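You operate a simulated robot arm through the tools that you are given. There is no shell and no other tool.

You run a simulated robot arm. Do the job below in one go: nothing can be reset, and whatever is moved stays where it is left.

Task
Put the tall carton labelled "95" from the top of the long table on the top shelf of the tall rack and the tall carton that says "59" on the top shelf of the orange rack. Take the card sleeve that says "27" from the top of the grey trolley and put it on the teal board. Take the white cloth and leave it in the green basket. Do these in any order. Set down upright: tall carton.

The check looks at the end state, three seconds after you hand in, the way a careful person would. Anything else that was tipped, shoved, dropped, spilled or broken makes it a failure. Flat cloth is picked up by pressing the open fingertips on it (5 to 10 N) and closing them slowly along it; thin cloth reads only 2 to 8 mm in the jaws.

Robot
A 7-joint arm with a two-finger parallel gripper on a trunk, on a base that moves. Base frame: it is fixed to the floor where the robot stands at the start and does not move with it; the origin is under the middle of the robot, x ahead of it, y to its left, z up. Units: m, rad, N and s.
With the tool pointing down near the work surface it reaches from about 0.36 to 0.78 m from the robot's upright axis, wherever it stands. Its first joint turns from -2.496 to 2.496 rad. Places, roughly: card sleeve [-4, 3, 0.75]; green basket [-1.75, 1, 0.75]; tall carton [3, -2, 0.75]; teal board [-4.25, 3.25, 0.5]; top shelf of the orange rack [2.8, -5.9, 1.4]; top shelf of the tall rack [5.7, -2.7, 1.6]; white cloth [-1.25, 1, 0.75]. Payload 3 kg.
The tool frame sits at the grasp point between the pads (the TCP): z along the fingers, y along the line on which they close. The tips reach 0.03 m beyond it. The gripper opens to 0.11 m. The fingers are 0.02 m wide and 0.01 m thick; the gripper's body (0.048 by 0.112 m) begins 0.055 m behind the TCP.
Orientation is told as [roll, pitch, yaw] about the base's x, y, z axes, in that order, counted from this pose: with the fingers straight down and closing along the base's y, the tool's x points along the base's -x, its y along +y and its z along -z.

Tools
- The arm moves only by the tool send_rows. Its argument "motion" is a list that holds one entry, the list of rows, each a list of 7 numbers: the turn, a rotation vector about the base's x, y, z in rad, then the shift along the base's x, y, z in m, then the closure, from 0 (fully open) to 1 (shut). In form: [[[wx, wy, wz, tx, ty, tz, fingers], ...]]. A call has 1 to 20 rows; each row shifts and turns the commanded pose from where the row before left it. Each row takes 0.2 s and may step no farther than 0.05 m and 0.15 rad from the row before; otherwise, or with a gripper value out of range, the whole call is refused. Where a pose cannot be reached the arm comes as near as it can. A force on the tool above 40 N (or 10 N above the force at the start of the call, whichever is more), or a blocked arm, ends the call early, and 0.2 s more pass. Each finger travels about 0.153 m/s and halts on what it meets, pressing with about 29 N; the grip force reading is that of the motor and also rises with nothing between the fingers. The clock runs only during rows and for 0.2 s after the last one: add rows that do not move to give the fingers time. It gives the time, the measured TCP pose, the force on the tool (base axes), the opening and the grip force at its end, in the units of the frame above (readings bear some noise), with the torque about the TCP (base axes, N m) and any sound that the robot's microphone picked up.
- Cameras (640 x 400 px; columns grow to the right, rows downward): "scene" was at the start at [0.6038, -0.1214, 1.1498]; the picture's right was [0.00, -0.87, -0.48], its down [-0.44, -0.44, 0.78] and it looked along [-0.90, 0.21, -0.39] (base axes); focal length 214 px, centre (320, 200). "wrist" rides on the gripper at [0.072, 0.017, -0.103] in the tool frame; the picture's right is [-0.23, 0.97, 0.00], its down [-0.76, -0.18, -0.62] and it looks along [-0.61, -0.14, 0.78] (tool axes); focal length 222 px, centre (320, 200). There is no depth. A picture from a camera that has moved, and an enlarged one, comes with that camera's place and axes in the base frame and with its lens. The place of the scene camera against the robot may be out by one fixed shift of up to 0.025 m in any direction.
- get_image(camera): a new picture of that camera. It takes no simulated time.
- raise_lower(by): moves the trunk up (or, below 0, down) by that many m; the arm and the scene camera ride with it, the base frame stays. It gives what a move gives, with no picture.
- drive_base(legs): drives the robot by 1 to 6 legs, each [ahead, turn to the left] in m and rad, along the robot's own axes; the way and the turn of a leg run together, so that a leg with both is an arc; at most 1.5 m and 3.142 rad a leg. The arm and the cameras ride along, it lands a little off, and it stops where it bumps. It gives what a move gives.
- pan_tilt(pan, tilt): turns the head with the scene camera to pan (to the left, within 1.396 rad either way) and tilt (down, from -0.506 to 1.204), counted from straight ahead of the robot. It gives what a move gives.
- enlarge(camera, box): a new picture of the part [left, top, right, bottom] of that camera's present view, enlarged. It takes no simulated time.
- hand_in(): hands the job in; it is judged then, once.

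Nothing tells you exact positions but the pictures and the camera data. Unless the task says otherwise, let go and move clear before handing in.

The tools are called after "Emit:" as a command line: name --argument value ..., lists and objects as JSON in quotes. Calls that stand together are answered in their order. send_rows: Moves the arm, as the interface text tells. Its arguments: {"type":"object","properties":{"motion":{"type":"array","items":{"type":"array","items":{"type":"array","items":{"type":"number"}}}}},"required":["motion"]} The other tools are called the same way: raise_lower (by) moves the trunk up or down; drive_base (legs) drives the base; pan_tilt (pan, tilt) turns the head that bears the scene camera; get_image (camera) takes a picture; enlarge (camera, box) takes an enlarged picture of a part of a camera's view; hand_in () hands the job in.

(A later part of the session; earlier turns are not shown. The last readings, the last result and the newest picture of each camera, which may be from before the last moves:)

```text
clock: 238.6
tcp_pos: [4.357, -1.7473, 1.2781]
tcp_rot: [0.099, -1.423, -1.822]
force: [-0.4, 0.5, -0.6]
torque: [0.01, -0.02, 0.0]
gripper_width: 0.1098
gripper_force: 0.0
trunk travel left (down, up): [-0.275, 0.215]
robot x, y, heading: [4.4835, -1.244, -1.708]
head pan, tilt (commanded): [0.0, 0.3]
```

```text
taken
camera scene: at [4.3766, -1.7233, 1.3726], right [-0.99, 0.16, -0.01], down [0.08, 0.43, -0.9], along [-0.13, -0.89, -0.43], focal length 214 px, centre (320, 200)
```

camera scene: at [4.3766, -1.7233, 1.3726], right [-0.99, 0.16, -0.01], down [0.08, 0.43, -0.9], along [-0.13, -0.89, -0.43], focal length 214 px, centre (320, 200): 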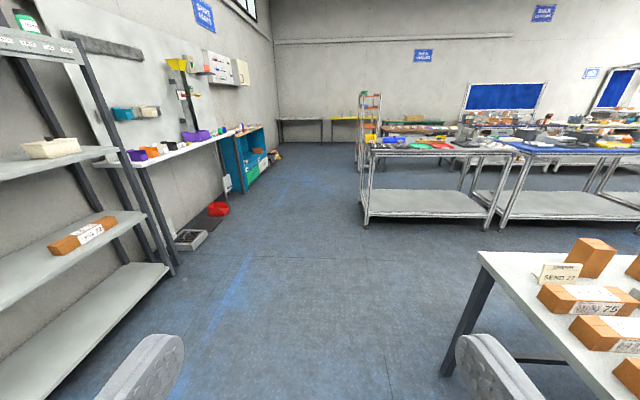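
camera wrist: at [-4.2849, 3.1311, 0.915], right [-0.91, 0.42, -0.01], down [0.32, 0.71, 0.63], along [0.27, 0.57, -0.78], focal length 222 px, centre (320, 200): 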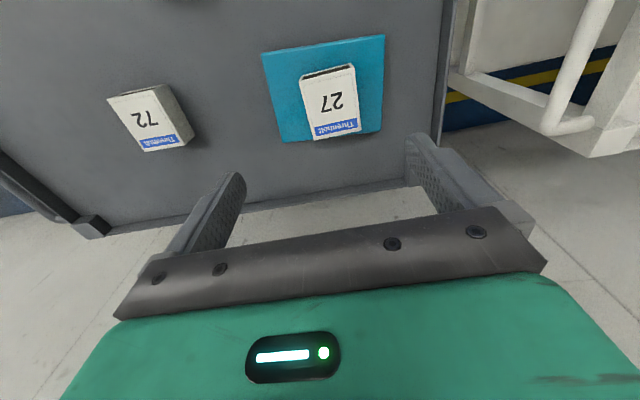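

Emit:
enlarge --camera "scene" --box '[440, 200, 640, 400]'

Emit:
pan_tilt --pan -0.9 --tilt 0.6

Emit:
get_image --camera "scene"

```text
2.00 times, centred on (540, 300) of scene
camera zoom: at [4.3766, -1.7233, 1.3726], right [-0.99, 0.16, -0.01], down [0.08, 0.43, -0.9], along [-0.13, -0.89, -0.43], focal length 429 px, centre (-120, 0)
```

zoom: 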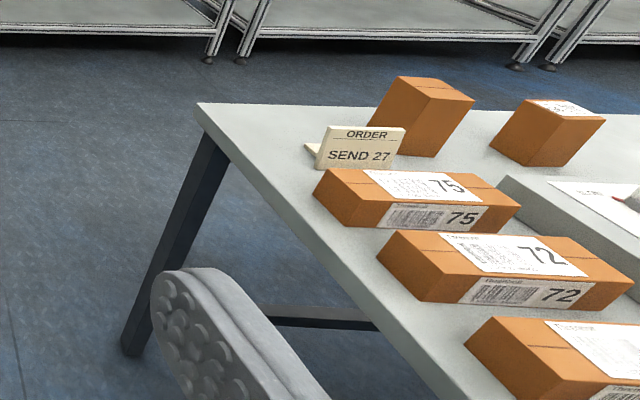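

```text
clock: 239.8
tcp_pos: [4.3564, -1.7474, 1.278]
tcp_rot: [0.098, -1.423, -1.822]
force: [0.1, 0.3, 0.0]
torque: [0.02, -0.04, 0.0]
gripper_width: 0.1099
gripper_force: 0.0
trunk travel left (down, up): [-0.275, 0.215]
robot x, y, heading: [4.4815, -1.2409, -1.706]
head pan, tilt (commanded): [-0.901, 0.6]
```

```text
taken
camera scene: at [4.3151, -1.671, 1.3501], right [-0.5, 0.86, 0.11], down [0.52, 0.39, -0.76], along [-0.7, -0.32, -0.64], focal length 214 px, centre (320, 200)
```

scene: 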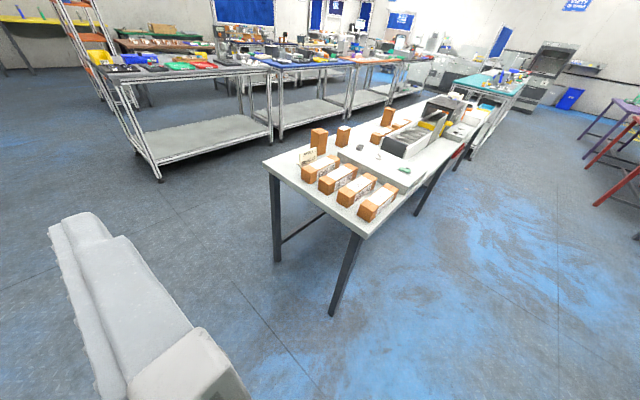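

The table's south edge passes within ~8 cm of the tall cartons. I'll drive round the east end into the south aisle.

Emit:
drive_base --legs '[[0, -0.1], [0.9, 0], [0.9, 0]]'

Emit:
drive_base --legs '[[0, -0.8], [0, -0.4]]'

Emit:
pan_tilt --pan -0.6 --tilt 0.4

Emit:
get_image --camera "scene"

```text
clock: 249.3
tcp_pos: [3.8571, -3.465, 1.2783]
tcp_rot: [0.097, -1.423, -1.94]
force: [0.2, -0.5, -0.2]
torque: [0.01, -0.05, 0.03]
gripper_width: 0.1102
gripper_force: 0.2
trunk travel left (down, up): [-0.275, 0.215]
robot x, y, heading: [4.0384, -2.9802, -1.824]
head pan, tilt (commanded): [-0.901, 0.6]
```

```text
clock: 253.1
tcp_pos: [3.518, -2.9861, 1.2783]
tcp_rot: [0.097, -1.422, -3.136]
force: [-0.4, 0.7, -0.6]
torque: [0.02, 0.0, 0.01]
gripper_width: 0.11
gripper_force: 0.0
trunk travel left (down, up): [-0.275, 0.215]
robot x, y, heading: [4.0367, -3.0041, -3.025]
head pan, tilt (commanded): [-0.901, 0.6]
```

```text
clock: 253.9
tcp_pos: [3.5186, -2.9869, 1.2779]
tcp_rot: [0.098, -1.422, -3.137]
force: [0.0, 0.9, 0.3]
torque: [0.02, 0.01, -0.03]
gripper_width: 0.1102
gripper_force: 0.0
trunk travel left (down, up): [-0.275, 0.215]
robot x, y, heading: [4.0433, -3.0037, -3.02]
head pan, tilt (commanded): [-0.6, 0.4]
```

```text
taken
camera scene: at [3.5722, -2.9298, 1.3662], right [0.47, 0.88, 0.07], down [0.47, -0.19, -0.86], along [-0.74, 0.44, -0.5], focal length 214 px, centre (320, 200)
```

scene: 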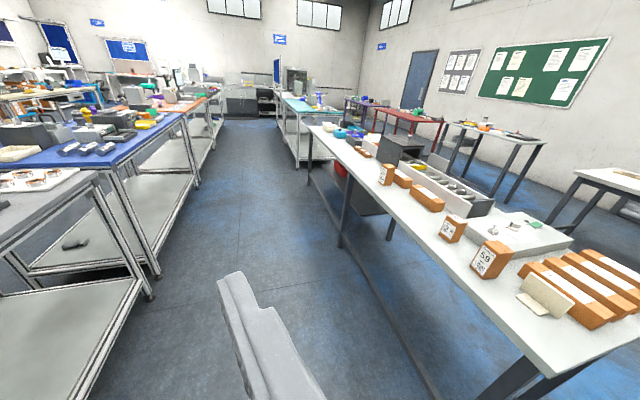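

The labels face this side now. I'll zoom in on the three tall cartons.

Emit:
enlarge --camera "scene" --box '[350, 140, 550, 300]'

Emit:
enlarge --camera "scene" --box '[370, 155, 450, 215]'

```text
2.50 times, centred on (450, 220) of scene
camera zoom: at [3.5722, -2.9298, 1.3662], right [0.47, 0.88, 0.07], down [0.47, -0.19, -0.86], along [-0.74, 0.44, -0.5], focal length 536 px, centre (-5, 150)
```

zoom: 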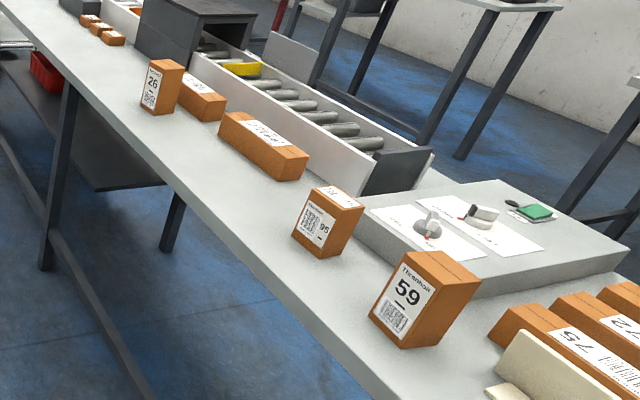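

```text
6.67 times, centred on (410, 185) of scene
camera zoom: at [3.5722, -2.9298, 1.3662], right [0.47, 0.88, 0.07], down [0.47, -0.19, -0.86], along [-0.74, 0.44, -0.5], focal length 1430 px, centre (-280, 300)
```

zoom: 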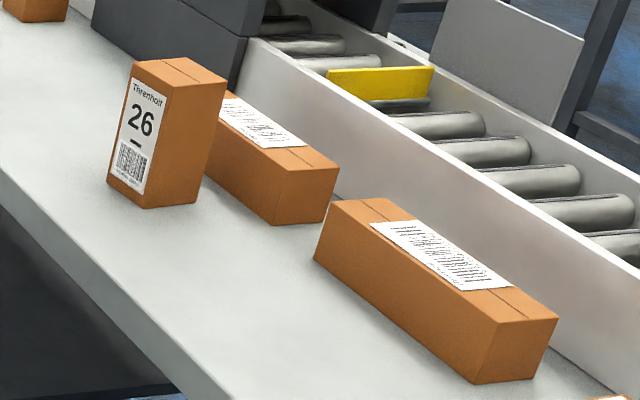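

Emit:
enlarge --camera "scene" --box '[430, 200, 530, 290]'

```text
4.44 times, centred on (480, 245) of scene
camera zoom: at [3.5722, -2.9298, 1.3662], right [0.47, 0.88, 0.07], down [0.47, -0.19, -0.86], along [-0.74, 0.44, -0.5], focal length 953 px, centre (-391, 0)
```

zoom: 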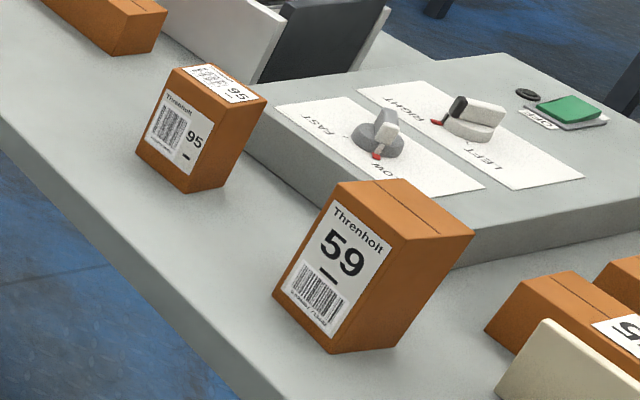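

One box reads "59" (tall, upright), another "26" (tall), and a shorter box reads "95" with a landscape label. I need a closer look, so I'll move in front of them.

Emit:
drive_base --legs '[[0, -0.2], [0.65, 0]]'

Emit:
drive_base --legs '[[0, -0.85]]'

Emit:
drive_base --legs '[[0, -0.85]]'

Emit:
pan_tilt --pan 0 --tilt 0.6

Emit:
get_image --camera "scene"

```text
clock: 258.3
tcp_pos: [2.8781, -2.8389, 1.2784]
tcp_rot: [0.099, -1.424, 2.958]
force: [1.0, -0.3, -0.3]
torque: [-0.06, 0.02, 0.04]
gripper_width: 0.1099
gripper_force: 0.0
trunk travel left (down, up): [-0.275, 0.215]
robot x, y, heading: [3.3844, -2.9527, 3.066]
head pan, tilt (commanded): [-0.6, 0.4]
```

```text
clock: 261.0
tcp_pos: [3.1432, -2.4919, 1.2791]
tcp_rot: [0.099, -1.423, 2.089]
force: [0.3, 0.5, 0.5]
torque: [0.04, 0.01, 0.03]
gripper_width: 0.1102
gripper_force: 0.1
trunk travel left (down, up): [-0.275, 0.215]
robot x, y, heading: [3.373, -2.9642, 2.203]
head pan, tilt (commanded): [-0.6, 0.4]
```

```text
clock: 263.6
tcp_pos: [3.5753, -2.4781, 1.2788]
tcp_rot: [0.099, -1.422, 1.242]
force: [-0.1, -0.1, -0.6]
torque: [0.0, 0.0, 0.02]
gripper_width: 0.11
gripper_force: 0.1
trunk travel left (down, up): [-0.275, 0.215]
robot x, y, heading: [3.358, -2.9564, 1.355]
head pan, tilt (commanded): [-0.6, 0.4]
```

```text
clock: 264.6
tcp_pos: [3.5747, -2.4773, 1.2792]
tcp_rot: [0.097, -1.423, 1.243]
force: [-0.2, 0.2, 0.8]
torque: [-0.01, -0.01, 0.0]
gripper_width: 0.1099
gripper_force: 0.1
trunk travel left (down, up): [-0.275, 0.215]
robot x, y, heading: [3.357, -2.961, 1.359]
head pan, tilt (commanded): [0.0, 0.6]
```

```text
taken
camera scene: at [3.5852, -2.5099, 1.3485], right [0.97, -0.23, -0.01], down [-0.17, -0.66, -0.73], along [0.16, 0.72, -0.68], focal length 214 px, centre (320, 200)
```

scene: 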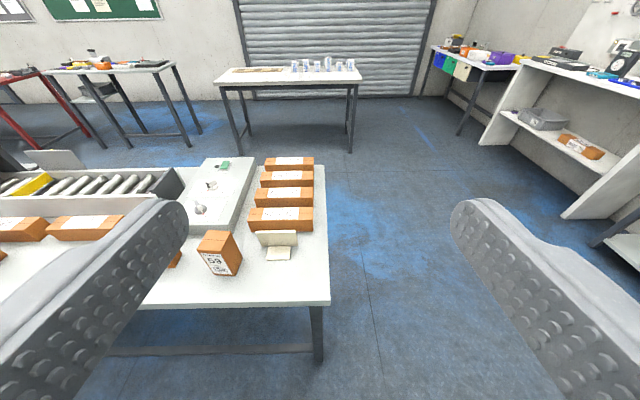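

Emit:
pan_tilt --pan 0.55 --tilt 0.7

Emit:
get_image --camera "scene"

Emit:
enlarge --camera "scene" --box '[200, 120, 440, 320]'

```text
clock: 265.6
tcp_pos: [3.5748, -2.4775, 1.28]
tcp_rot: [0.097, -1.423, 1.242]
force: [-0.7, 0.4, 0.0]
torque: [0.03, 0.03, 0.01]
gripper_width: 0.1102
gripper_force: 0.0
trunk travel left (down, up): [-0.275, 0.215]
robot x, y, heading: [3.3595, -2.9591, 1.353]
head pan, tilt (commanded): [0.55, 0.7]
```

```text
taken
camera scene: at [3.5381, -2.5163, 1.343], right [0.95, 0.31, -0.09], down [0.17, -0.71, -0.68], along [-0.27, 0.63, -0.73], focal length 214 px, centre (320, 200)
```

scene: 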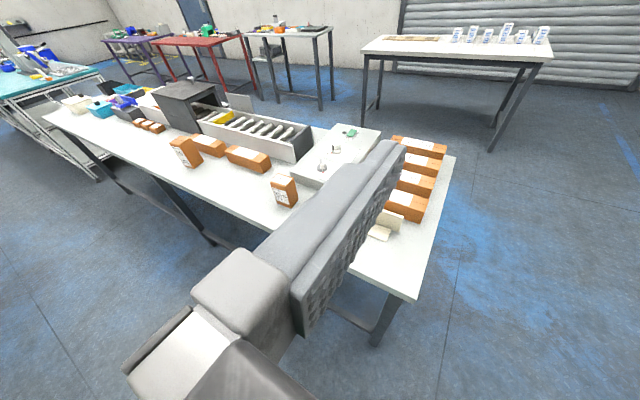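

```text
2.00 times, centred on (320, 220) of scene
camera zoom: at [3.5381, -2.5163, 1.343], right [0.95, 0.31, -0.09], down [0.17, -0.71, -0.68], along [-0.27, 0.63, -0.73], focal length 429 px, centre (320, 160)
```

zoom: 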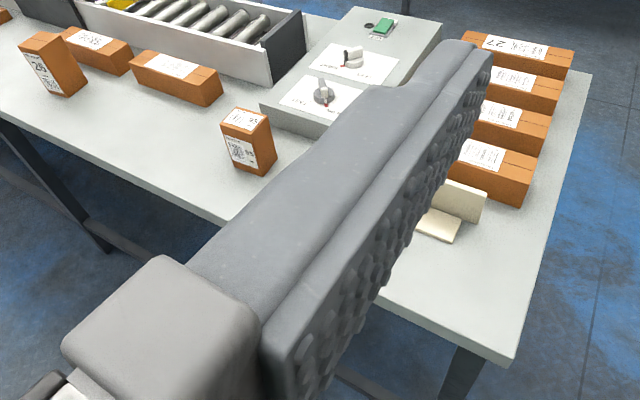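

Emit:
enlarge --camera "scene" --box '[255, 160, 315, 220]'

Emit:
enlarge --camera "scene" --box '[30, 60, 290, 220]'

```text
6.67 times, centred on (285, 190) of scene
camera zoom: at [3.5381, -2.5163, 1.343], right [0.95, 0.31, -0.09], down [0.17, -0.71, -0.68], along [-0.27, 0.63, -0.73], focal length 1430 px, centre (553, 267)
```

zoom: 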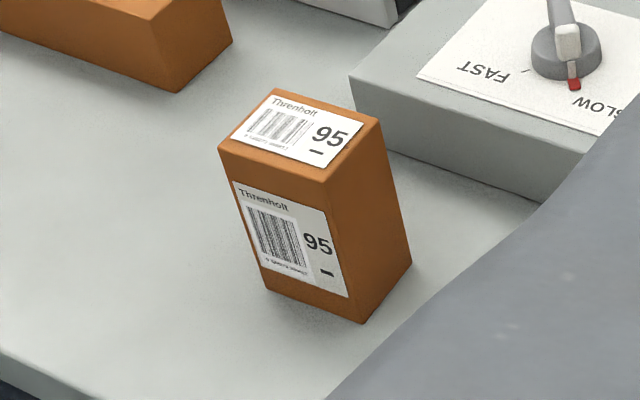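

```text
2.46 times, centred on (160, 140) of scene
camera zoom: at [3.5381, -2.5163, 1.343], right [0.95, 0.31, -0.09], down [0.17, -0.71, -0.68], along [-0.27, 0.63, -0.73], focal length 528 px, centre (714, 348)
```

zoom: 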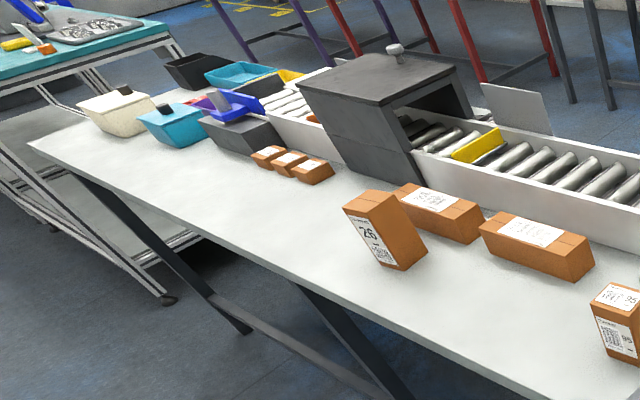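

The "95" box is about 0.058 x 0.05 x 0.10 m tall, standing upright. I'll also read the other cartons near the conveyor to be sure no other box carries "95".

Emit:
enlarge --camera "scene" --box '[160, 120, 280, 180]'

Emit:
enlarge --camera "scene" --box '[125, 100, 185, 150]'

Emit:
enlarge --camera "scene" --box '[370, 130, 450, 230]'

```text
5.33 times, centred on (220, 150) of scene
camera zoom: at [3.5381, -2.5163, 1.343], right [0.95, 0.31, -0.09], down [0.17, -0.71, -0.68], along [-0.27, 0.63, -0.73], focal length 1144 px, centre (853, 467)
```

zoom: 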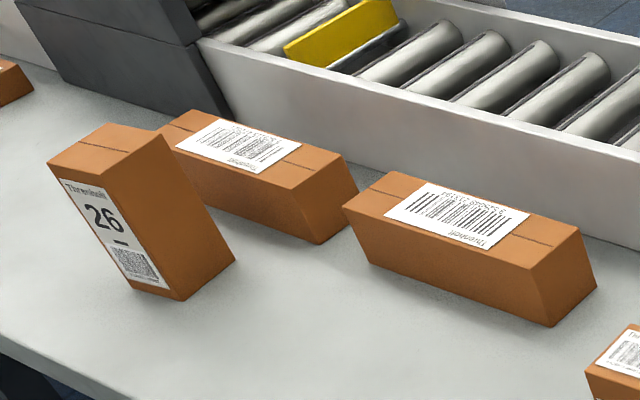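

```text
8.00 times, centred on (155, 125) of scene
camera zoom: at [3.5381, -2.5163, 1.343], right [0.95, 0.31, -0.09], down [0.17, -0.71, -0.68], along [-0.27, 0.63, -0.73], focal length 1716 px, centre (1640, 800)
```

zoom: 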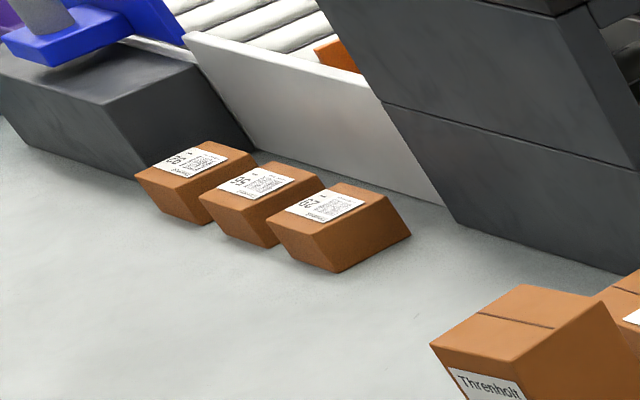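

```text
4.00 times, centred on (410, 180) of scene
camera zoom: at [3.5381, -2.5163, 1.343], right [0.95, 0.31, -0.09], down [0.17, -0.71, -0.68], along [-0.27, 0.63, -0.73], focal length 858 px, centre (-40, 280)
```

zoom: 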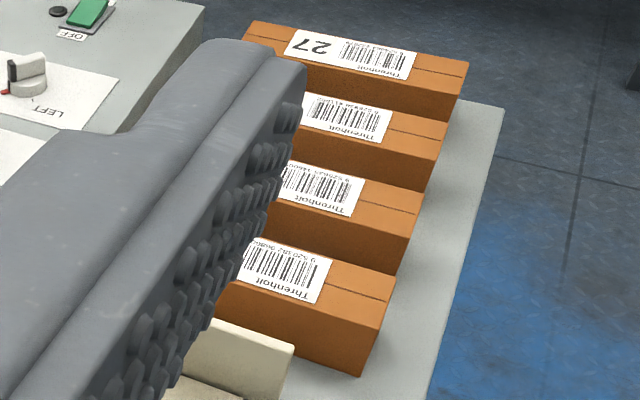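

Emit:
pan_tilt --pan 0.1 --tilt 0.7

Emit:
enlarge --camera "scene" --box '[180, 150, 300, 250]'

Emit:
get_image --camera "scene"

```text
clock: 266.5
tcp_pos: [3.5756, -2.4783, 1.2807]
tcp_rot: [0.097, -1.422, 1.244]
force: [0.1, -0.6, 0.8]
torque: [-0.04, 0.02, 0.0]
gripper_width: 0.11
gripper_force: 0.0
trunk travel left (down, up): [-0.275, 0.215]
robot x, y, heading: [3.3556, -2.9596, 1.352]
head pan, tilt (commanded): [0.099, 0.7]
```

```text
4.00 times, centred on (240, 200) of scene
camera zoom: at [3.5757, -2.5129, 1.3408], right [0.99, -0.13, -0.03], down [-0.12, -0.74, -0.66], along [0.07, 0.66, -0.75], focal length 858 px, centre (640, 200)
```

zoom: 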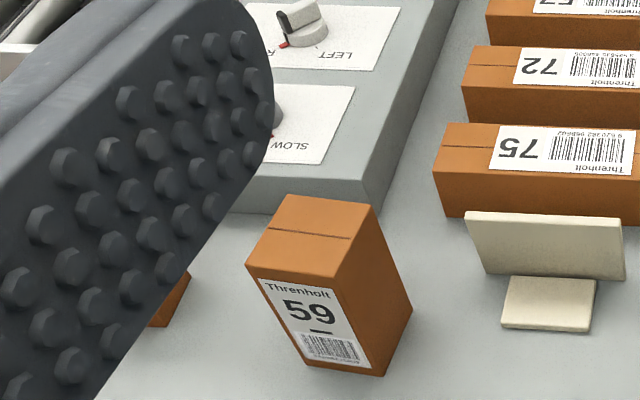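

```text
taken
camera scene: at [3.5757, -2.5129, 1.3408], right [0.99, -0.13, -0.03], down [-0.12, -0.74, -0.66], along [0.07, 0.66, -0.75], focal length 214 px, centre (320, 200)
```

scene: 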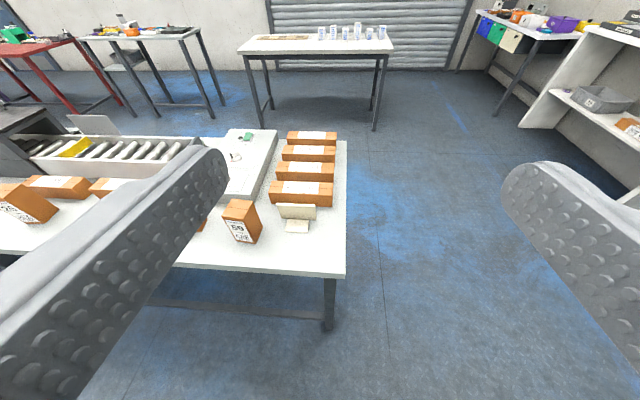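

Measured sizes: "59" is ~0.062 x 0.061 x 0.116 m at (3.386,-2.133), "95" is ~0.058 x 0.05 x 0.10 m at (3.215,-2.076); both stand upright near the south edge. I'll take "95" first with a near-horizontal side grip: drive forward, lower the trunk a bit and line up the hand.

Emit:
drive_base --legs '[[0.2, 0]]'

Emit:
raise_lower --by -0.12

Emit:
send_rows --motion '[[[-0.1, 0.0236, 0, -0.03, 0, 0, 0], [-0.1, 0.0236, 0, -0.035, 0.002, 0, 0], [-0.1, 0.0236, 0, -0.04, 0.003, 0, 0], [0, 0, 0, -0.045, 0.004, 0, 0], [0, 0, 0.01, -0.045, 0.005, 0, 0], [0, 0, 0.01, -0.045, 0.005, 0, 0], [0, 0, 0.01, -0.045, 0.005, 0, 0], [0, 0, 0, -0.045, 0.005, 0, 0], [0, 0, 0, -0.045, 0.005, 0, 0], [0, 0, 0, -0.045, 0.005, 0, 0]]]'

Emit:
pan_tilt --pan 0 --tilt 0.3

Emit:
get_image --camera "scene"

Emit:
get_image --camera "wrist"

```text
clock: 268.1
tcp_pos: [3.6196, -2.2831, 1.2814]
tcp_rot: [0.099, -1.422, 1.237]
force: [-0.3, -0.2, -0.1]
torque: [-0.01, 0.0, 0.0]
gripper_width: 0.11
gripper_force: 0.0
trunk travel left (down, up): [-0.275, 0.215]
robot x, y, heading: [3.4019, -2.7628, 1.355]
head pan, tilt (commanded): [0.099, 0.7]
```

```text
clock: 269.6
tcp_pos: [3.6205, -2.2832, 1.1612]
tcp_rot: [0.099, -1.423, 1.237]
force: [-0.5, 0.9, 0.2]
torque: [-0.02, -0.01, -0.04]
gripper_width: 0.1101
gripper_force: 0.1
trunk travel left (down, up): [-0.155, 0.335]
robot x, y, heading: [3.401, -2.76, 1.348]
head pan, tilt (commanded): [0.099, 0.7]
```

```text
clock: 271.8
tcp_pos: [3.2002, -2.2454, 1.16]
tcp_rot: [0.03, -1.113, 1.333]
force: [0.2, -0.2, -0.2]
torque: [-0.05, 0.02, 0.05]
gripper_width: 0.1099
gripper_force: 0.0
trunk travel left (down, up): [-0.155, 0.335]
robot x, y, heading: [3.3995, -2.7641, 1.352]
head pan, tilt (commanded): [0.099, 0.7]
```

```text
clock: 272.7
tcp_pos: [3.2002, -2.2444, 1.1578]
tcp_rot: [0.029, -1.116, 1.336]
force: [0.5, 0.0, 0.1]
torque: [0.02, 0.0, 0.0]
gripper_width: 0.1097
gripper_force: 0.0
trunk travel left (down, up): [-0.155, 0.335]
robot x, y, heading: [3.4021, -2.7602, 1.347]
head pan, tilt (commanded): [0.0, 0.3]
```

```text
taken
camera scene: at [3.2194, -2.2415, 1.2567], right [0.98, -0.21, -0.01], down [-0.15, -0.67, -0.73], along [0.14, 0.71, -0.69], focal length 214 px, centre (320, 200)
```

scene: 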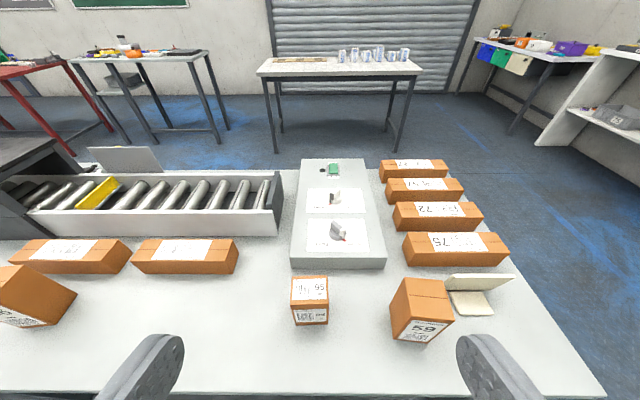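

```text
taken
camera wrist: at [3.1579, -2.3625, 1.1385], right [-0.93, 0.3, 0.22], down [0.14, -0.26, 0.96], along [0.34, 0.92, 0.2], focal length 222 px, centre (320, 200)
```

wrist: 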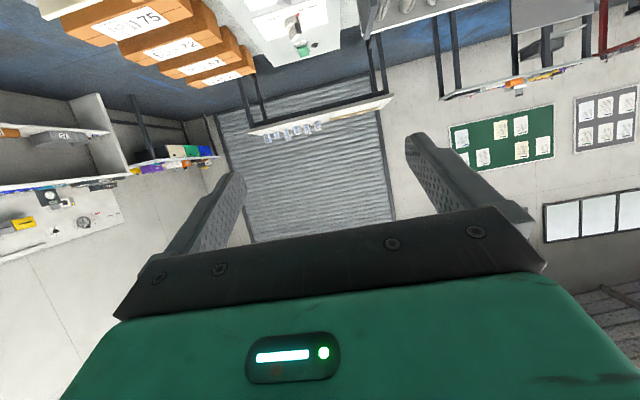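

The hand is aligned with "95"; I need to shift ~19 mm left, lower to mid-height outside the table edge, then slide forward around it.

Emit:
send_rows --motion '[[[0, 0, 0, -0.0095, 0, -0.02, 0], [0, 0, 0, -0.0095, 0, -0.03, 0], [0, 0, 0, 0, 0, -0.03, 0], [0, 0, 0, 0, 0, -0.03, 0], [0, 0, 0, 0, 0, -0.03, 0], [0, 0, 0, 0, 0, -0.03, 0], [0, 0, 0, 0, 0, -0.03, 0], [0, 0, 0, 0, 0, -0.03, 0], [0, 0, 0, 0, 0, -0.03, 0], [0, 0, 0, 0, 0, -0.025, 0], [0, 0, 0, 0, 0, 0, 0]]]'

Emit:
get_image --camera "scene"

Emit:
get_image --camera "wrist"

```text
clock: 275.1
tcp_pos: [3.1806, -2.2438, 0.883]
tcp_rot: [0.028, -1.116, 1.335]
force: [0.2, 0.1, 0.2]
torque: [0.03, 0.02, -0.02]
gripper_width: 0.1101
gripper_force: 0.1
out of reach, approached as far as the arm can: row 10
trunk travel left (down, up): [-0.155, 0.335]
robot x, y, heading: [3.3981, -2.7626, 1.352]
head pan, tilt (commanded): [0.0, 0.3]
```

```text
taken
camera scene: at [3.1998, -2.2401, 0.9802], right [0.98, -0.21, -0.01], down [-0.15, -0.67, -0.73], along [0.14, 0.71, -0.69], focal length 214 px, centre (320, 200)
```

scene: 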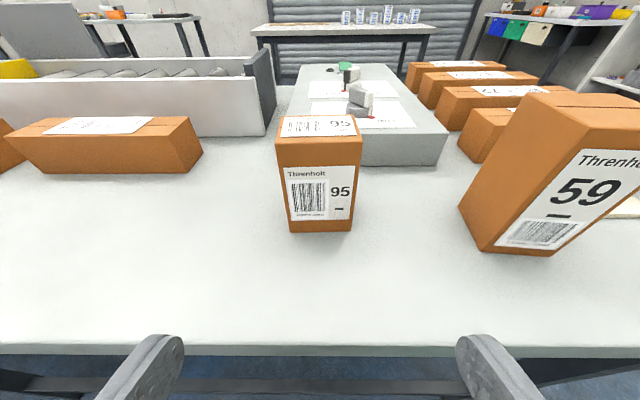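

```text
taken
camera wrist: at [3.1382, -2.361, 0.8619], right [-0.93, 0.3, 0.22], down [0.14, -0.26, 0.96], along [0.34, 0.92, 0.2], focal length 222 px, centre (320, 200)
```

wrist: 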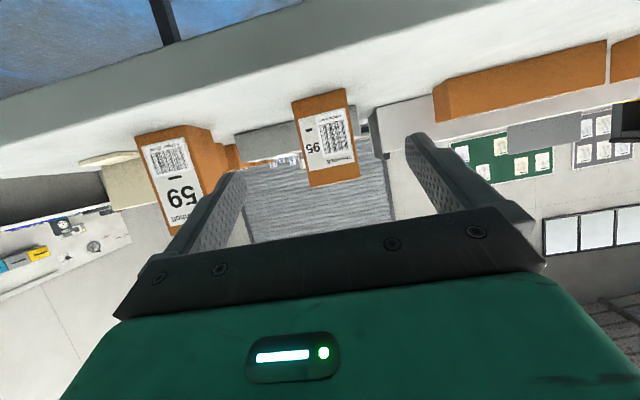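

"95" is centred between the fingers. I'll slide forward around it.

Emit:
send_rows --motion '[[[0, 0, 0, 0.004, 0.02, -0.002, 0], [0, 0, 0, 0.004, 0.02, -0.002, 0], [0, 0, 0, 0.004, 0.02, -0.002, 0], [0, 0, 0, 0.004, 0.02, -0.002, 0], [0, 0, 0, 0.004, 0.02, -0.001, 0], [0, 0, 0, 0.004, 0.02, 0, 0], [0, 0, 0, 0.004, 0.02, 0, 0], [0, 0, 0, 0.003, 0.015, 0, 0], [0, 0, 0, 0, 0, 0, 0]]]'

Emit:
get_image --camera "scene"

Emit:
get_image --camera "wrist"

```text
clock: 277.1
tcp_pos: [3.2122, -2.0898, 0.8722]
tcp_rot: [0.028, -1.116, 1.335]
force: [-0.3, -0.5, -0.2]
torque: [0.01, 0.0, -0.03]
gripper_width: 0.1099
gripper_force: 0.0
trunk travel left (down, up): [-0.155, 0.335]
robot x, y, heading: [3.4001, -2.761, 1.347]
head pan, tilt (commanded): [0.0, 0.3]
```

```text
taken
camera scene: at [3.2306, -2.0869, 0.971], right [0.98, -0.21, -0.01], down [-0.15, -0.67, -0.73], along [0.14, 0.71, -0.69], focal length 214 px, centre (320, 200)
```

scene: 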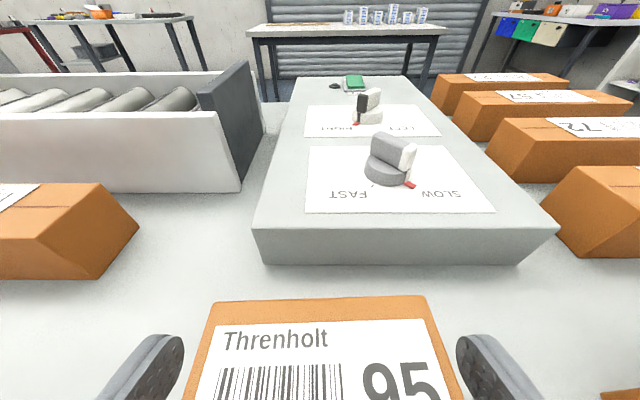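

```text
taken
camera wrist: at [3.169, -2.2079, 0.8528], right [-0.93, 0.3, 0.22], down [0.14, -0.26, 0.96], along [0.34, 0.92, 0.2], focal length 222 px, centre (320, 200)
```

wrist: 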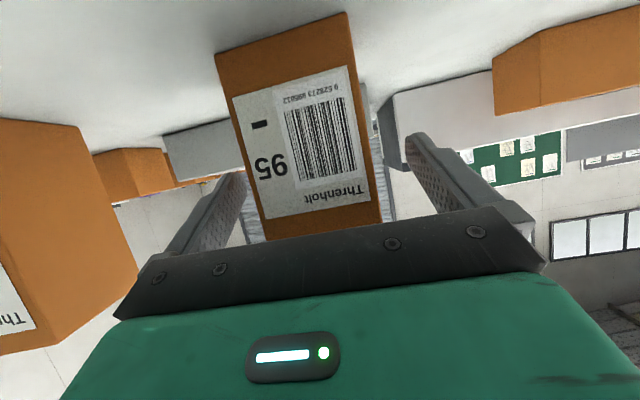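

Emit:
send_rows --motion '[[[0, 0, 0, 0.0015, 0.008, 0, 0], [0, 0, 0, 0, 0, 0, 0.1], [0, 0, 0, 0, 0, 0, 0.2], [0, 0, 0, 0, 0, 0, 0.3], [0, 0, 0, 0, 0, 0, 0.35], [0, 0, 0, 0, 0, 0, 0.4], [0, 0, 0, 0, 0, 0, 0.45], [0, 0, 0, 0, 0, 0, 0.5], [0, 0, 0, 0, 0, 0, 0.6], [0, 0, 0, 0, 0, 0, 0.7], [0, 0, 0, 0, 0, 0, 0.8]]]'

Emit:
get_image --camera "wrist"

```text
clock: 279.5
tcp_pos: [3.2138, -2.0817, 0.8739]
tcp_rot: [0.027, -1.115, 1.335]
force: [0.0, 1.1, 1.5]
torque: [-0.06, -0.17, -0.01]
gripper_width: 0.0621
gripper_force: 28.5
trunk travel left (down, up): [-0.155, 0.335]
robot x, y, heading: [3.4037, -2.7619, 1.345]
head pan, tilt (commanded): [0.0, 0.3]
```

```text
taken
camera wrist: at [3.1711, -2.1998, 0.8536], right [-0.93, 0.3, 0.22], down [0.14, -0.26, 0.96], along [0.34, 0.92, 0.2], focal length 222 px, centre (320, 200)
```

wrist: 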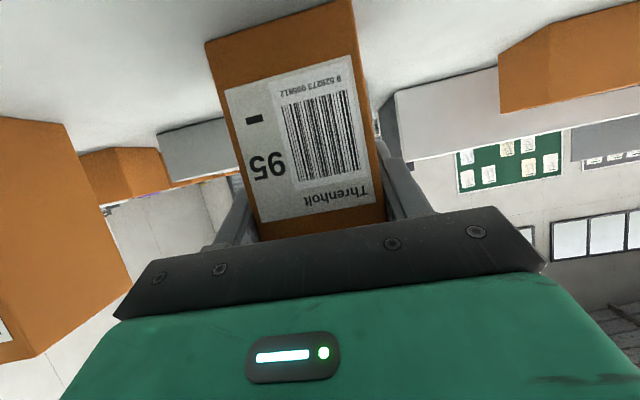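

The "95" carton is gripped at 62 mm. I'll lift it slowly.

Emit:
send_rows --motion '[[[0, 0, 0, 0, 0, 0.002, 1.0], [0, 0, 0, 0, 0, 0.004, 1.0], [0, 0, 0, 0, 0, 0.006, 1.0], [0, 0, 0, 0, 0, 0.008, 1.0], [0, 0, 0, 0, 0, 0.01, 1.0], [0, 0, 0, 0, 0, 0.012, 1.0], [0, 0, 0, 0, 0, 0.015, 1.0], [0, 0, 0, 0, 0, 0.015, 1.0], [0, 0, 0, 0, 0, 0.015, 1.0], [0, 0, 0, 0, 0, 0.01, 1.0]]]'

Emit:
get_image --camera "wrist"

Emit:
get_image --camera "scene"

```text
clock: 281.7
tcp_pos: [3.2143, -2.0803, 0.9702]
tcp_rot: [0.026, -1.114, 1.335]
force: [-0.6, 2.0, -1.7]
torque: [0.03, 0.02, -0.01]
gripper_width: 0.0621
gripper_force: 28.9
trunk travel left (down, up): [-0.155, 0.335]
robot x, y, heading: [3.4019, -2.7619, 1.349]
head pan, tilt (commanded): [0.0, 0.3]
```

```text
taken
camera wrist: at [3.1705, -2.1983, 0.9504], right [-0.93, 0.3, 0.22], down [0.14, -0.26, 0.96], along [0.34, 0.92, 0.2], focal length 222 px, centre (320, 200)
```

wrist: 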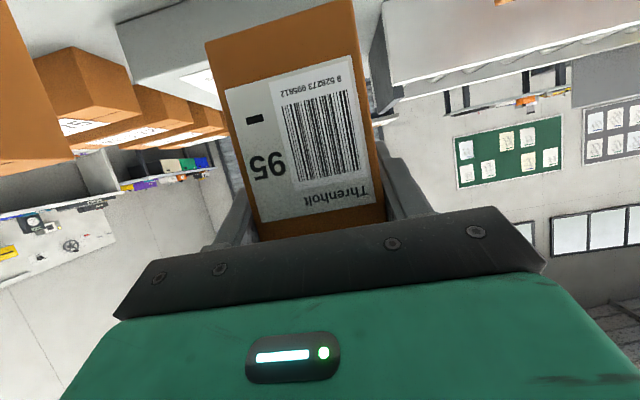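

```text
taken
camera scene: at [3.232, -2.0772, 1.0685], right [0.98, -0.21, -0.01], down [-0.15, -0.67, -0.73], along [0.14, 0.71, -0.69], focal length 214 px, centre (320, 200)
```

scene: 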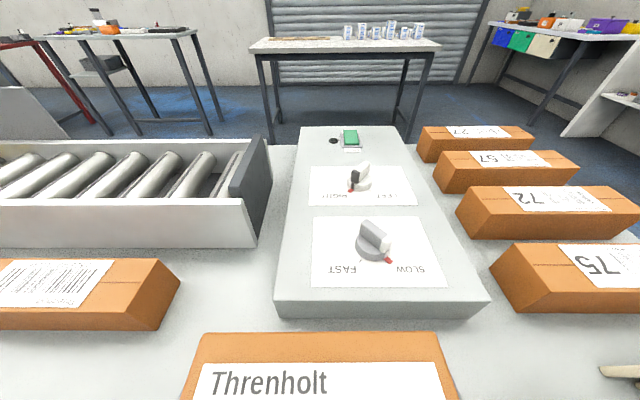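

"95" is held upright. I'll raise it, centre it in front of the robot, then back away from the table and head for the tall rack.

Emit:
send_rows --motion '[[[0, 0, 0, 0.005, 0, 0.01, 1.0], [0, 0, 0, 0.012, -0.003, 0.014, 1.0], [0, 0, 0, 0.02, -0.007, 0.015, 1.0], [0, 0, 0, 0.022, -0.009, 0.015, 1.0], [0, 0, 0, 0.022, -0.009, 0.015, 1.0], [0, 0, 0, 0.022, -0.009, 0.015, 1.0], [0, 0, 0, 0.022, -0.009, 0.015, 1.0], [0, 0, 0, 0.022, -0.009, 0.015, 1.0], [0, 0, 0, 0.022, -0.009, 0.015, 1.0], [0, 0, 0, 0.022, -0.009, 0.015, 1.0], [0, 0, 0, 0.022, -0.009, 0.015, 1.0], [0, 0, 0, 0.022, -0.009, 0.015, 1.0], [0, 0, 0, 0.022, -0.009, 0.015, 1.0], [0, 0, 0, 0.02, -0.007, 0.012, 1.0], [0, 0, 0, 0.015, -0.004, 0.008, 1.0], [0, 0, 0, 0.008, 0, 0, 1.0], [0, 0, 0, 0, 0, 0, 1.0]]]'

Emit:
drive_base --legs '[[-0.22, 0]]'

Emit:
drive_base --legs '[[0, -1.02]]'

Emit:
get_image --camera "wrist"

Emit:
get_image --camera "scene"

```text
clock: 285.3
tcp_pos: [3.5128, -2.1924, 1.1782]
tcp_rot: [0.026, -1.114, 1.337]
force: [0.3, 0.0, -2.9]
torque: [0.03, -0.04, 0.01]
gripper_width: 0.0619
gripper_force: 28.8
trunk travel left (down, up): [-0.155, 0.335]
robot x, y, heading: [3.4042, -2.7619, 1.348]
head pan, tilt (commanded): [0.0, 0.3]
```

```text
clock: 286.9
tcp_pos: [3.464, -2.4054, 1.1775]
tcp_rot: [0.029, -1.114, 1.339]
force: [-0.6, 0.2, -2.6]
torque: [-0.01, 0.01, 0.01]
gripper_width: 0.0618
gripper_force: 28.5
trunk travel left (down, up): [-0.155, 0.335]
robot x, y, heading: [3.3589, -2.9761, 1.354]
head pan, tilt (commanded): [0.0, 0.3]
```

```text
clock: 290.0
tcp_pos: [3.9014, -2.7765, 1.1792]
tcp_rot: [0.029, -1.114, 0.305]
force: [-0.7, 0.1, -2.5]
torque: [0.0, 0.03, 0.03]
gripper_width: 0.0618
gripper_force: 28.7
trunk travel left (down, up): [-0.155, 0.335]
robot x, y, heading: [3.3498, -2.9444, 0.324]
head pan, tilt (commanded): [0.0, 0.3]
```

```text
taken
camera wrist: at [3.7784, -2.8004, 1.1593], right [-0.22, 0.95, 0.22], down [-0.15, -0.25, 0.96], along [0.96, 0.18, 0.2], focal length 222 px, centre (320, 200)
```

wrist: 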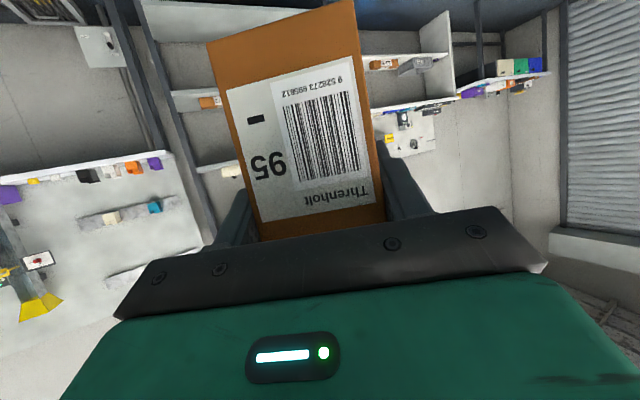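

```text
taken
camera scene: at [3.9224, -2.7763, 1.2774], right [0.33, -0.95, -0.01], down [-0.65, -0.22, -0.73], along [0.68, 0.24, -0.69], focal length 214 px, centre (320, 200)
```

scene: 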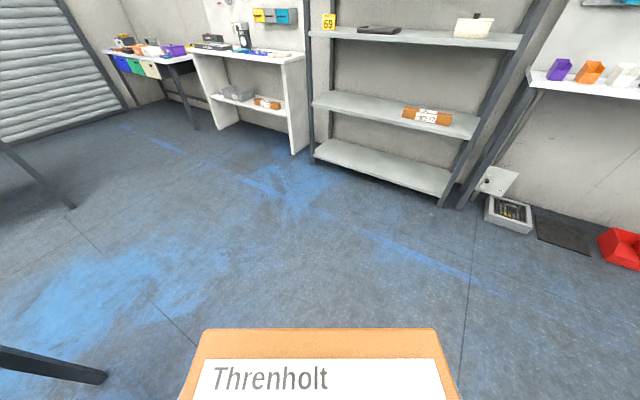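

Emit:
drive_base --legs '[[1.2, 0]]'

Emit:
drive_base --legs '[[0, -0.56]]'

Emit:
pan_tilt --pan 0 --tilt -0.45

Emit:
get_image --camera "scene"

```text
clock: 296.1
tcp_pos: [5.0401, -2.401, 1.1794]
tcp_rot: [0.028, -1.115, 0.301]
force: [-0.1, -0.8, -3.9]
torque: [0.02, -0.02, 0.0]
gripper_width: 0.0617
gripper_force: 29.1
trunk travel left (down, up): [-0.155, 0.335]
robot x, y, heading: [4.4848, -2.567, 0.322]
head pan, tilt (commanded): [0.0, 0.3]
```

```text
clock: 298.1
tcp_pos: [5.0433, -2.7194, 1.1798]
tcp_rot: [0.026, -1.115, -0.254]
force: [-0.3, 0.0, -1.8]
torque: [0.04, 0.03, 0.01]
gripper_width: 0.0618
gripper_force: 29.3
trunk travel left (down, up): [-0.155, 0.335]
robot x, y, heading: [4.4852, -2.5546, -0.237]
head pan, tilt (commanded): [0.0, 0.3]
```

```text
clock: 299.2
tcp_pos: [5.0437, -2.7205, 1.181]
tcp_rot: [0.027, -1.112, -0.253]
force: [-0.1, -0.8, -3.5]
torque: [0.01, -0.01, -0.01]
gripper_width: 0.0619
gripper_force: 28.7
trunk travel left (down, up): [-0.155, 0.335]
robot x, y, heading: [4.4877, -2.5503, -0.234]
head pan, tilt (commanded): [0.0, -0.45]
```

```text
taken
camera scene: at [5.0707, -2.7238, 1.3466], right [-0.23, -0.97, -0.01], down [-0.01, 0.01, -1.0], along [0.97, -0.23, -0.01], focal length 214 px, centre (320, 200)
```

scene: 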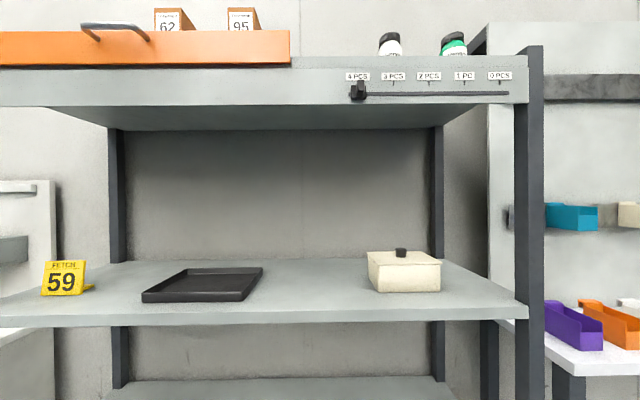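

The tall rack's top shelf holds an orange tray with cartons behind it at left and bottles at right; the middle looks free. I'll raise the trunk to look over the shelf.

Emit:
raise_lower --by 0.33

Emit:
get_image --camera "scene"

Emit:
pan_tilt --pan 0 --tilt -0.2

Emit:
get_image --camera "scene"

```text
clock: 302.4
tcp_pos: [5.0421, -2.7203, 1.5109]
tcp_rot: [0.026, -1.114, -0.255]
force: [-0.3, -0.5, -3.1]
torque: [0.02, -0.03, 0.03]
gripper_width: 0.0619
gripper_force: 28.9
trunk travel left (down, up): [-0.485, 0.005]
robot x, y, heading: [4.49, -2.548, -0.233]
head pan, tilt (commanded): [0.0, -0.45]
```

```text
taken
camera scene: at [5.0709, -2.7239, 1.6767], right [-0.23, -0.97, -0.01], down [0.0, 0.01, -1.0], along [0.97, -0.23, -0.01], focal length 214 px, centre (320, 200)
```

scene: 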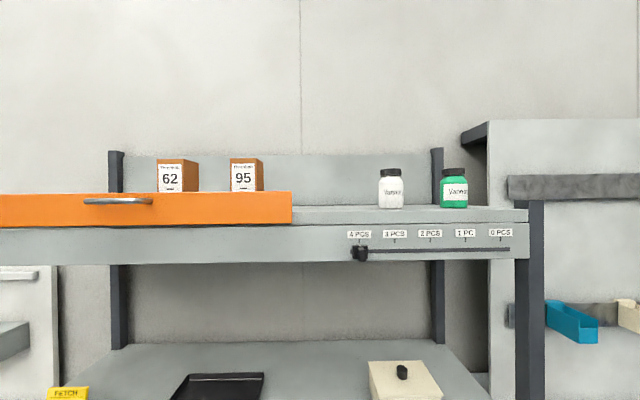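

```text
clock: 303.2
tcp_pos: [5.044, -2.7201, 1.5103]
tcp_rot: [0.026, -1.113, -0.253]
force: [-0.6, -0.3, -3.6]
torque: [-0.02, 0.02, -0.01]
gripper_width: 0.0618
gripper_force: 29.1
trunk travel left (down, up): [-0.485, 0.005]
robot x, y, heading: [4.4852, -2.5487, -0.233]
head pan, tilt (commanded): [0.0, -0.201]
```

```text
taken
camera scene: at [5.074, -2.7243, 1.6539], right [-0.23, -0.97, -0.01], down [-0.24, 0.07, -0.97], along [0.94, -0.22, -0.25], focal length 214 px, centre (320, 200)
```

scene: 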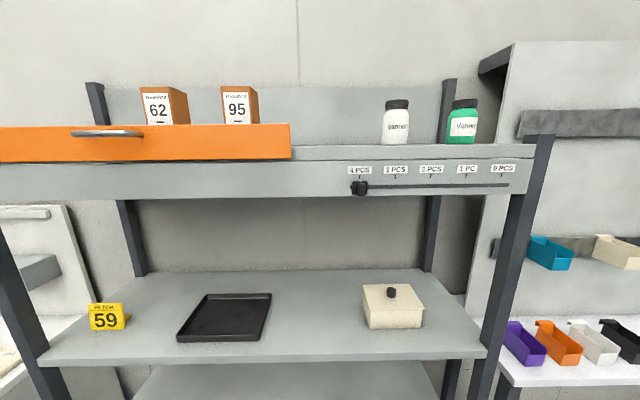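

Emit:
enlarge --camera "scene" --box '[270, 70, 560, 230]'

Emit:
enlarge --camera "scene" --box '[0, 70, 310, 230]'

```text
2.21 times, centred on (415, 150) of scene
camera zoom: at [5.074, -2.7243, 1.6539], right [-0.23, -0.97, -0.01], down [-0.24, 0.07, -0.97], along [0.94, -0.22, -0.25], focal length 473 px, centre (110, 310)
```

zoom: 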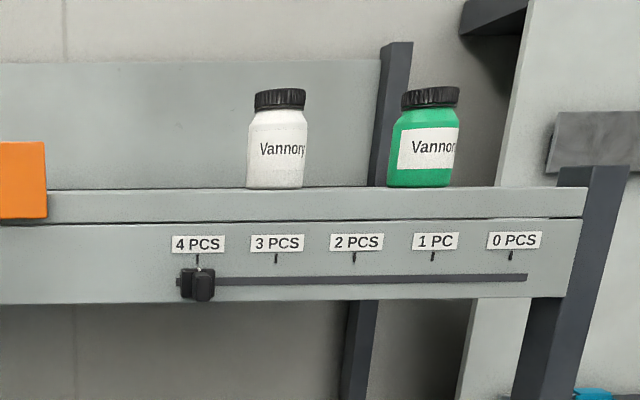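

```text
2.06 times, centred on (155, 150) of scene
camera zoom: at [5.074, -2.7243, 1.6539], right [-0.23, -0.97, -0.01], down [-0.24, 0.07, -0.97], along [0.94, -0.22, -0.25], focal length 443 px, centre (661, 303)
```

zoom: 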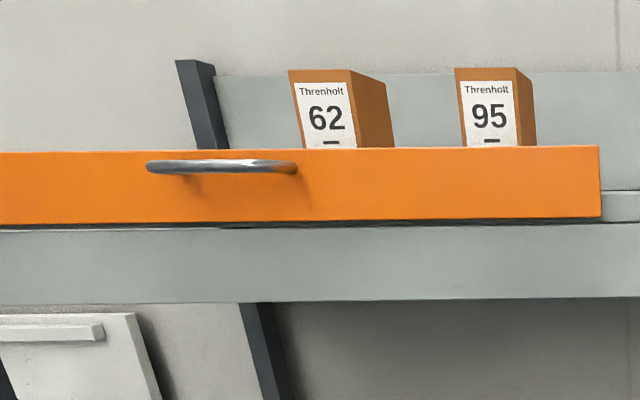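

The rack's top shelf front has a sliding orange panel at left and a rail; the space right of it (between panel and bottles) seems free. I'll raise the arm to see the shelf surface from above.

Emit:
send_rows --motion '[[[0, 0, 0, 0, 0, 0.01, 1.0], [0, 0, 0, 0, 0, 0.02, 1.0], [0, 0, 0, 0, 0, 0.025, 1.0], [0, 0, 0, 0, 0, 0.025, 1.0], [0, 0, 0, 0, 0, 0.025, 1.0], [0, 0, 0, 0, 0, 0.025, 1.0], [0, 0, 0, 0, 0, 0.025, 1.0], [0, 0, 0, 0, 0, 0.025, 1.0], [0, 0, 0, 0, 0, 0.02, 1.0], [0, 0, 0, 0, 0, 0.01, 1.0], [0, 0, 0, 0, 0, 0, 1.0]]]'

Emit:
pan_tilt --pan 0 --tilt 0.1

Emit:
get_image --camera "scene"

```text
clock: 305.6
tcp_pos: [5.0439, -2.7206, 1.7197]
tcp_rot: [0.026, -1.113, -0.253]
force: [-0.3, -0.4, -2.7]
torque: [-0.01, 0.03, -0.02]
gripper_width: 0.0621
gripper_force: 28.9
trunk travel left (down, up): [-0.485, 0.005]
robot x, y, heading: [4.4868, -2.5475, -0.237]
head pan, tilt (commanded): [0.0, -0.201]
```

```text
clock: 306.4
tcp_pos: [5.0438, -2.7207, 1.7198]
tcp_rot: [0.027, -1.114, -0.253]
force: [-0.9, 0.3, -2.5]
torque: [0.0, 0.0, 0.04]
gripper_width: 0.0618
gripper_force: 29.1
trunk travel left (down, up): [-0.485, 0.005]
robot x, y, heading: [4.4883, -2.5485, -0.233]
head pan, tilt (commanded): [0.0, 0.099]
```

```text
taken
camera scene: at [5.0711, -2.7238, 1.8354], right [-0.23, -0.97, -0.01], down [-0.51, 0.13, -0.85], along [0.83, -0.19, -0.53], focal length 214 px, centre (320, 200)
```

scene: 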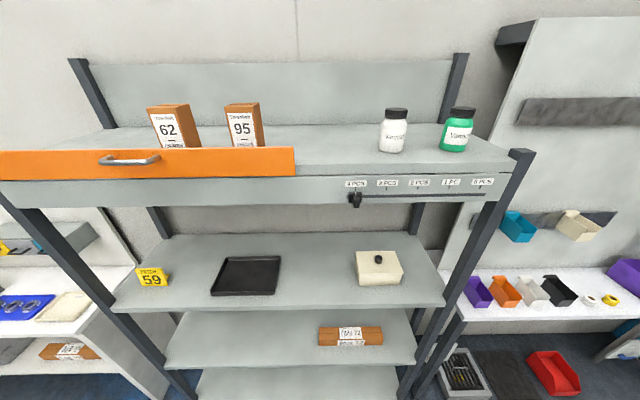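

Emit:
enlarge --camera "scene" --box '[200, 90, 520, 220]'

```text
2.00 times, centred on (360, 155) of scene
camera zoom: at [5.0711, -2.7238, 1.8354], right [-0.23, -0.97, -0.01], down [-0.51, 0.13, -0.85], along [0.83, -0.19, -0.53], focal length 429 px, centre (240, 290)
```

zoom: 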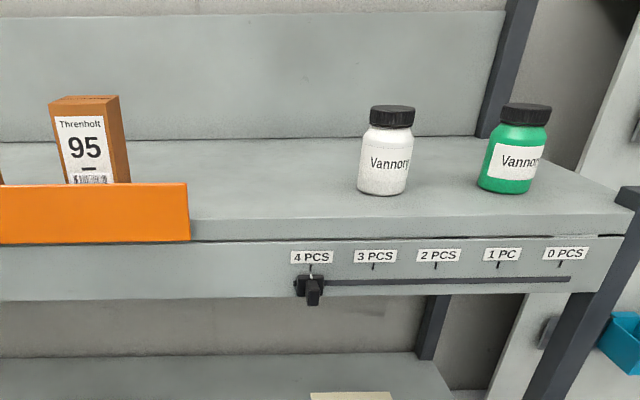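

The shelf surface is at z≈1.655 with its front edge near (5.49,-2.85); there's a ~0.2 m gap between the orange panel's end and the white bottle, so I target about (5.597,-2.874). I'll raise the carton higher first.

Emit:
send_rows --motion '[[[0, 0, 0, 0, 0, 0.01, 1.0], [0, 0, 0, 0, 0, 0.02, 1.0], [0, 0, 0, 0, 0, 0.02, 1.0], [0, 0, 0, 0, 0, 0.02, 1.0], [0, 0, 0, 0, 0, 0.01, 1.0], [0, 0, 0, 0, 0, 0, 1.0]]]'

Emit:
get_image --camera "scene"

```text
clock: 307.8
tcp_pos: [5.0421, -2.7198, 1.7991]
tcp_rot: [0.026, -1.113, -0.254]
force: [1.0, 0.0, -3.0]
torque: [-0.01, -0.03, -0.04]
gripper_width: 0.0619
gripper_force: 29.5
trunk travel left (down, up): [-0.485, 0.005]
robot x, y, heading: [4.4853, -2.5474, -0.24]
head pan, tilt (commanded): [0.0, 0.099]
```

```text
taken
camera scene: at [5.0701, -2.7239, 1.9145], right [-0.23, -0.97, -0.01], down [-0.51, 0.13, -0.85], along [0.83, -0.19, -0.53], focal length 214 px, centre (320, 200)
```

scene: 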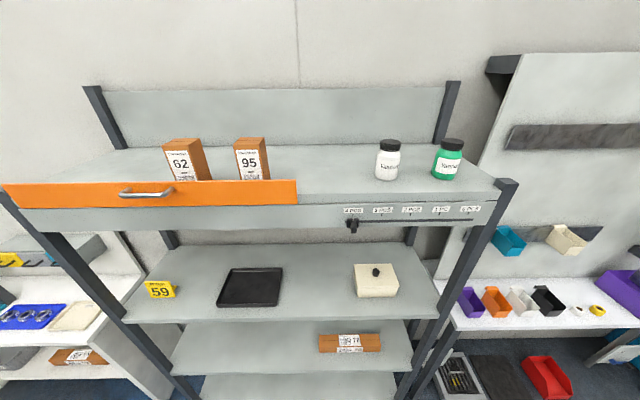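

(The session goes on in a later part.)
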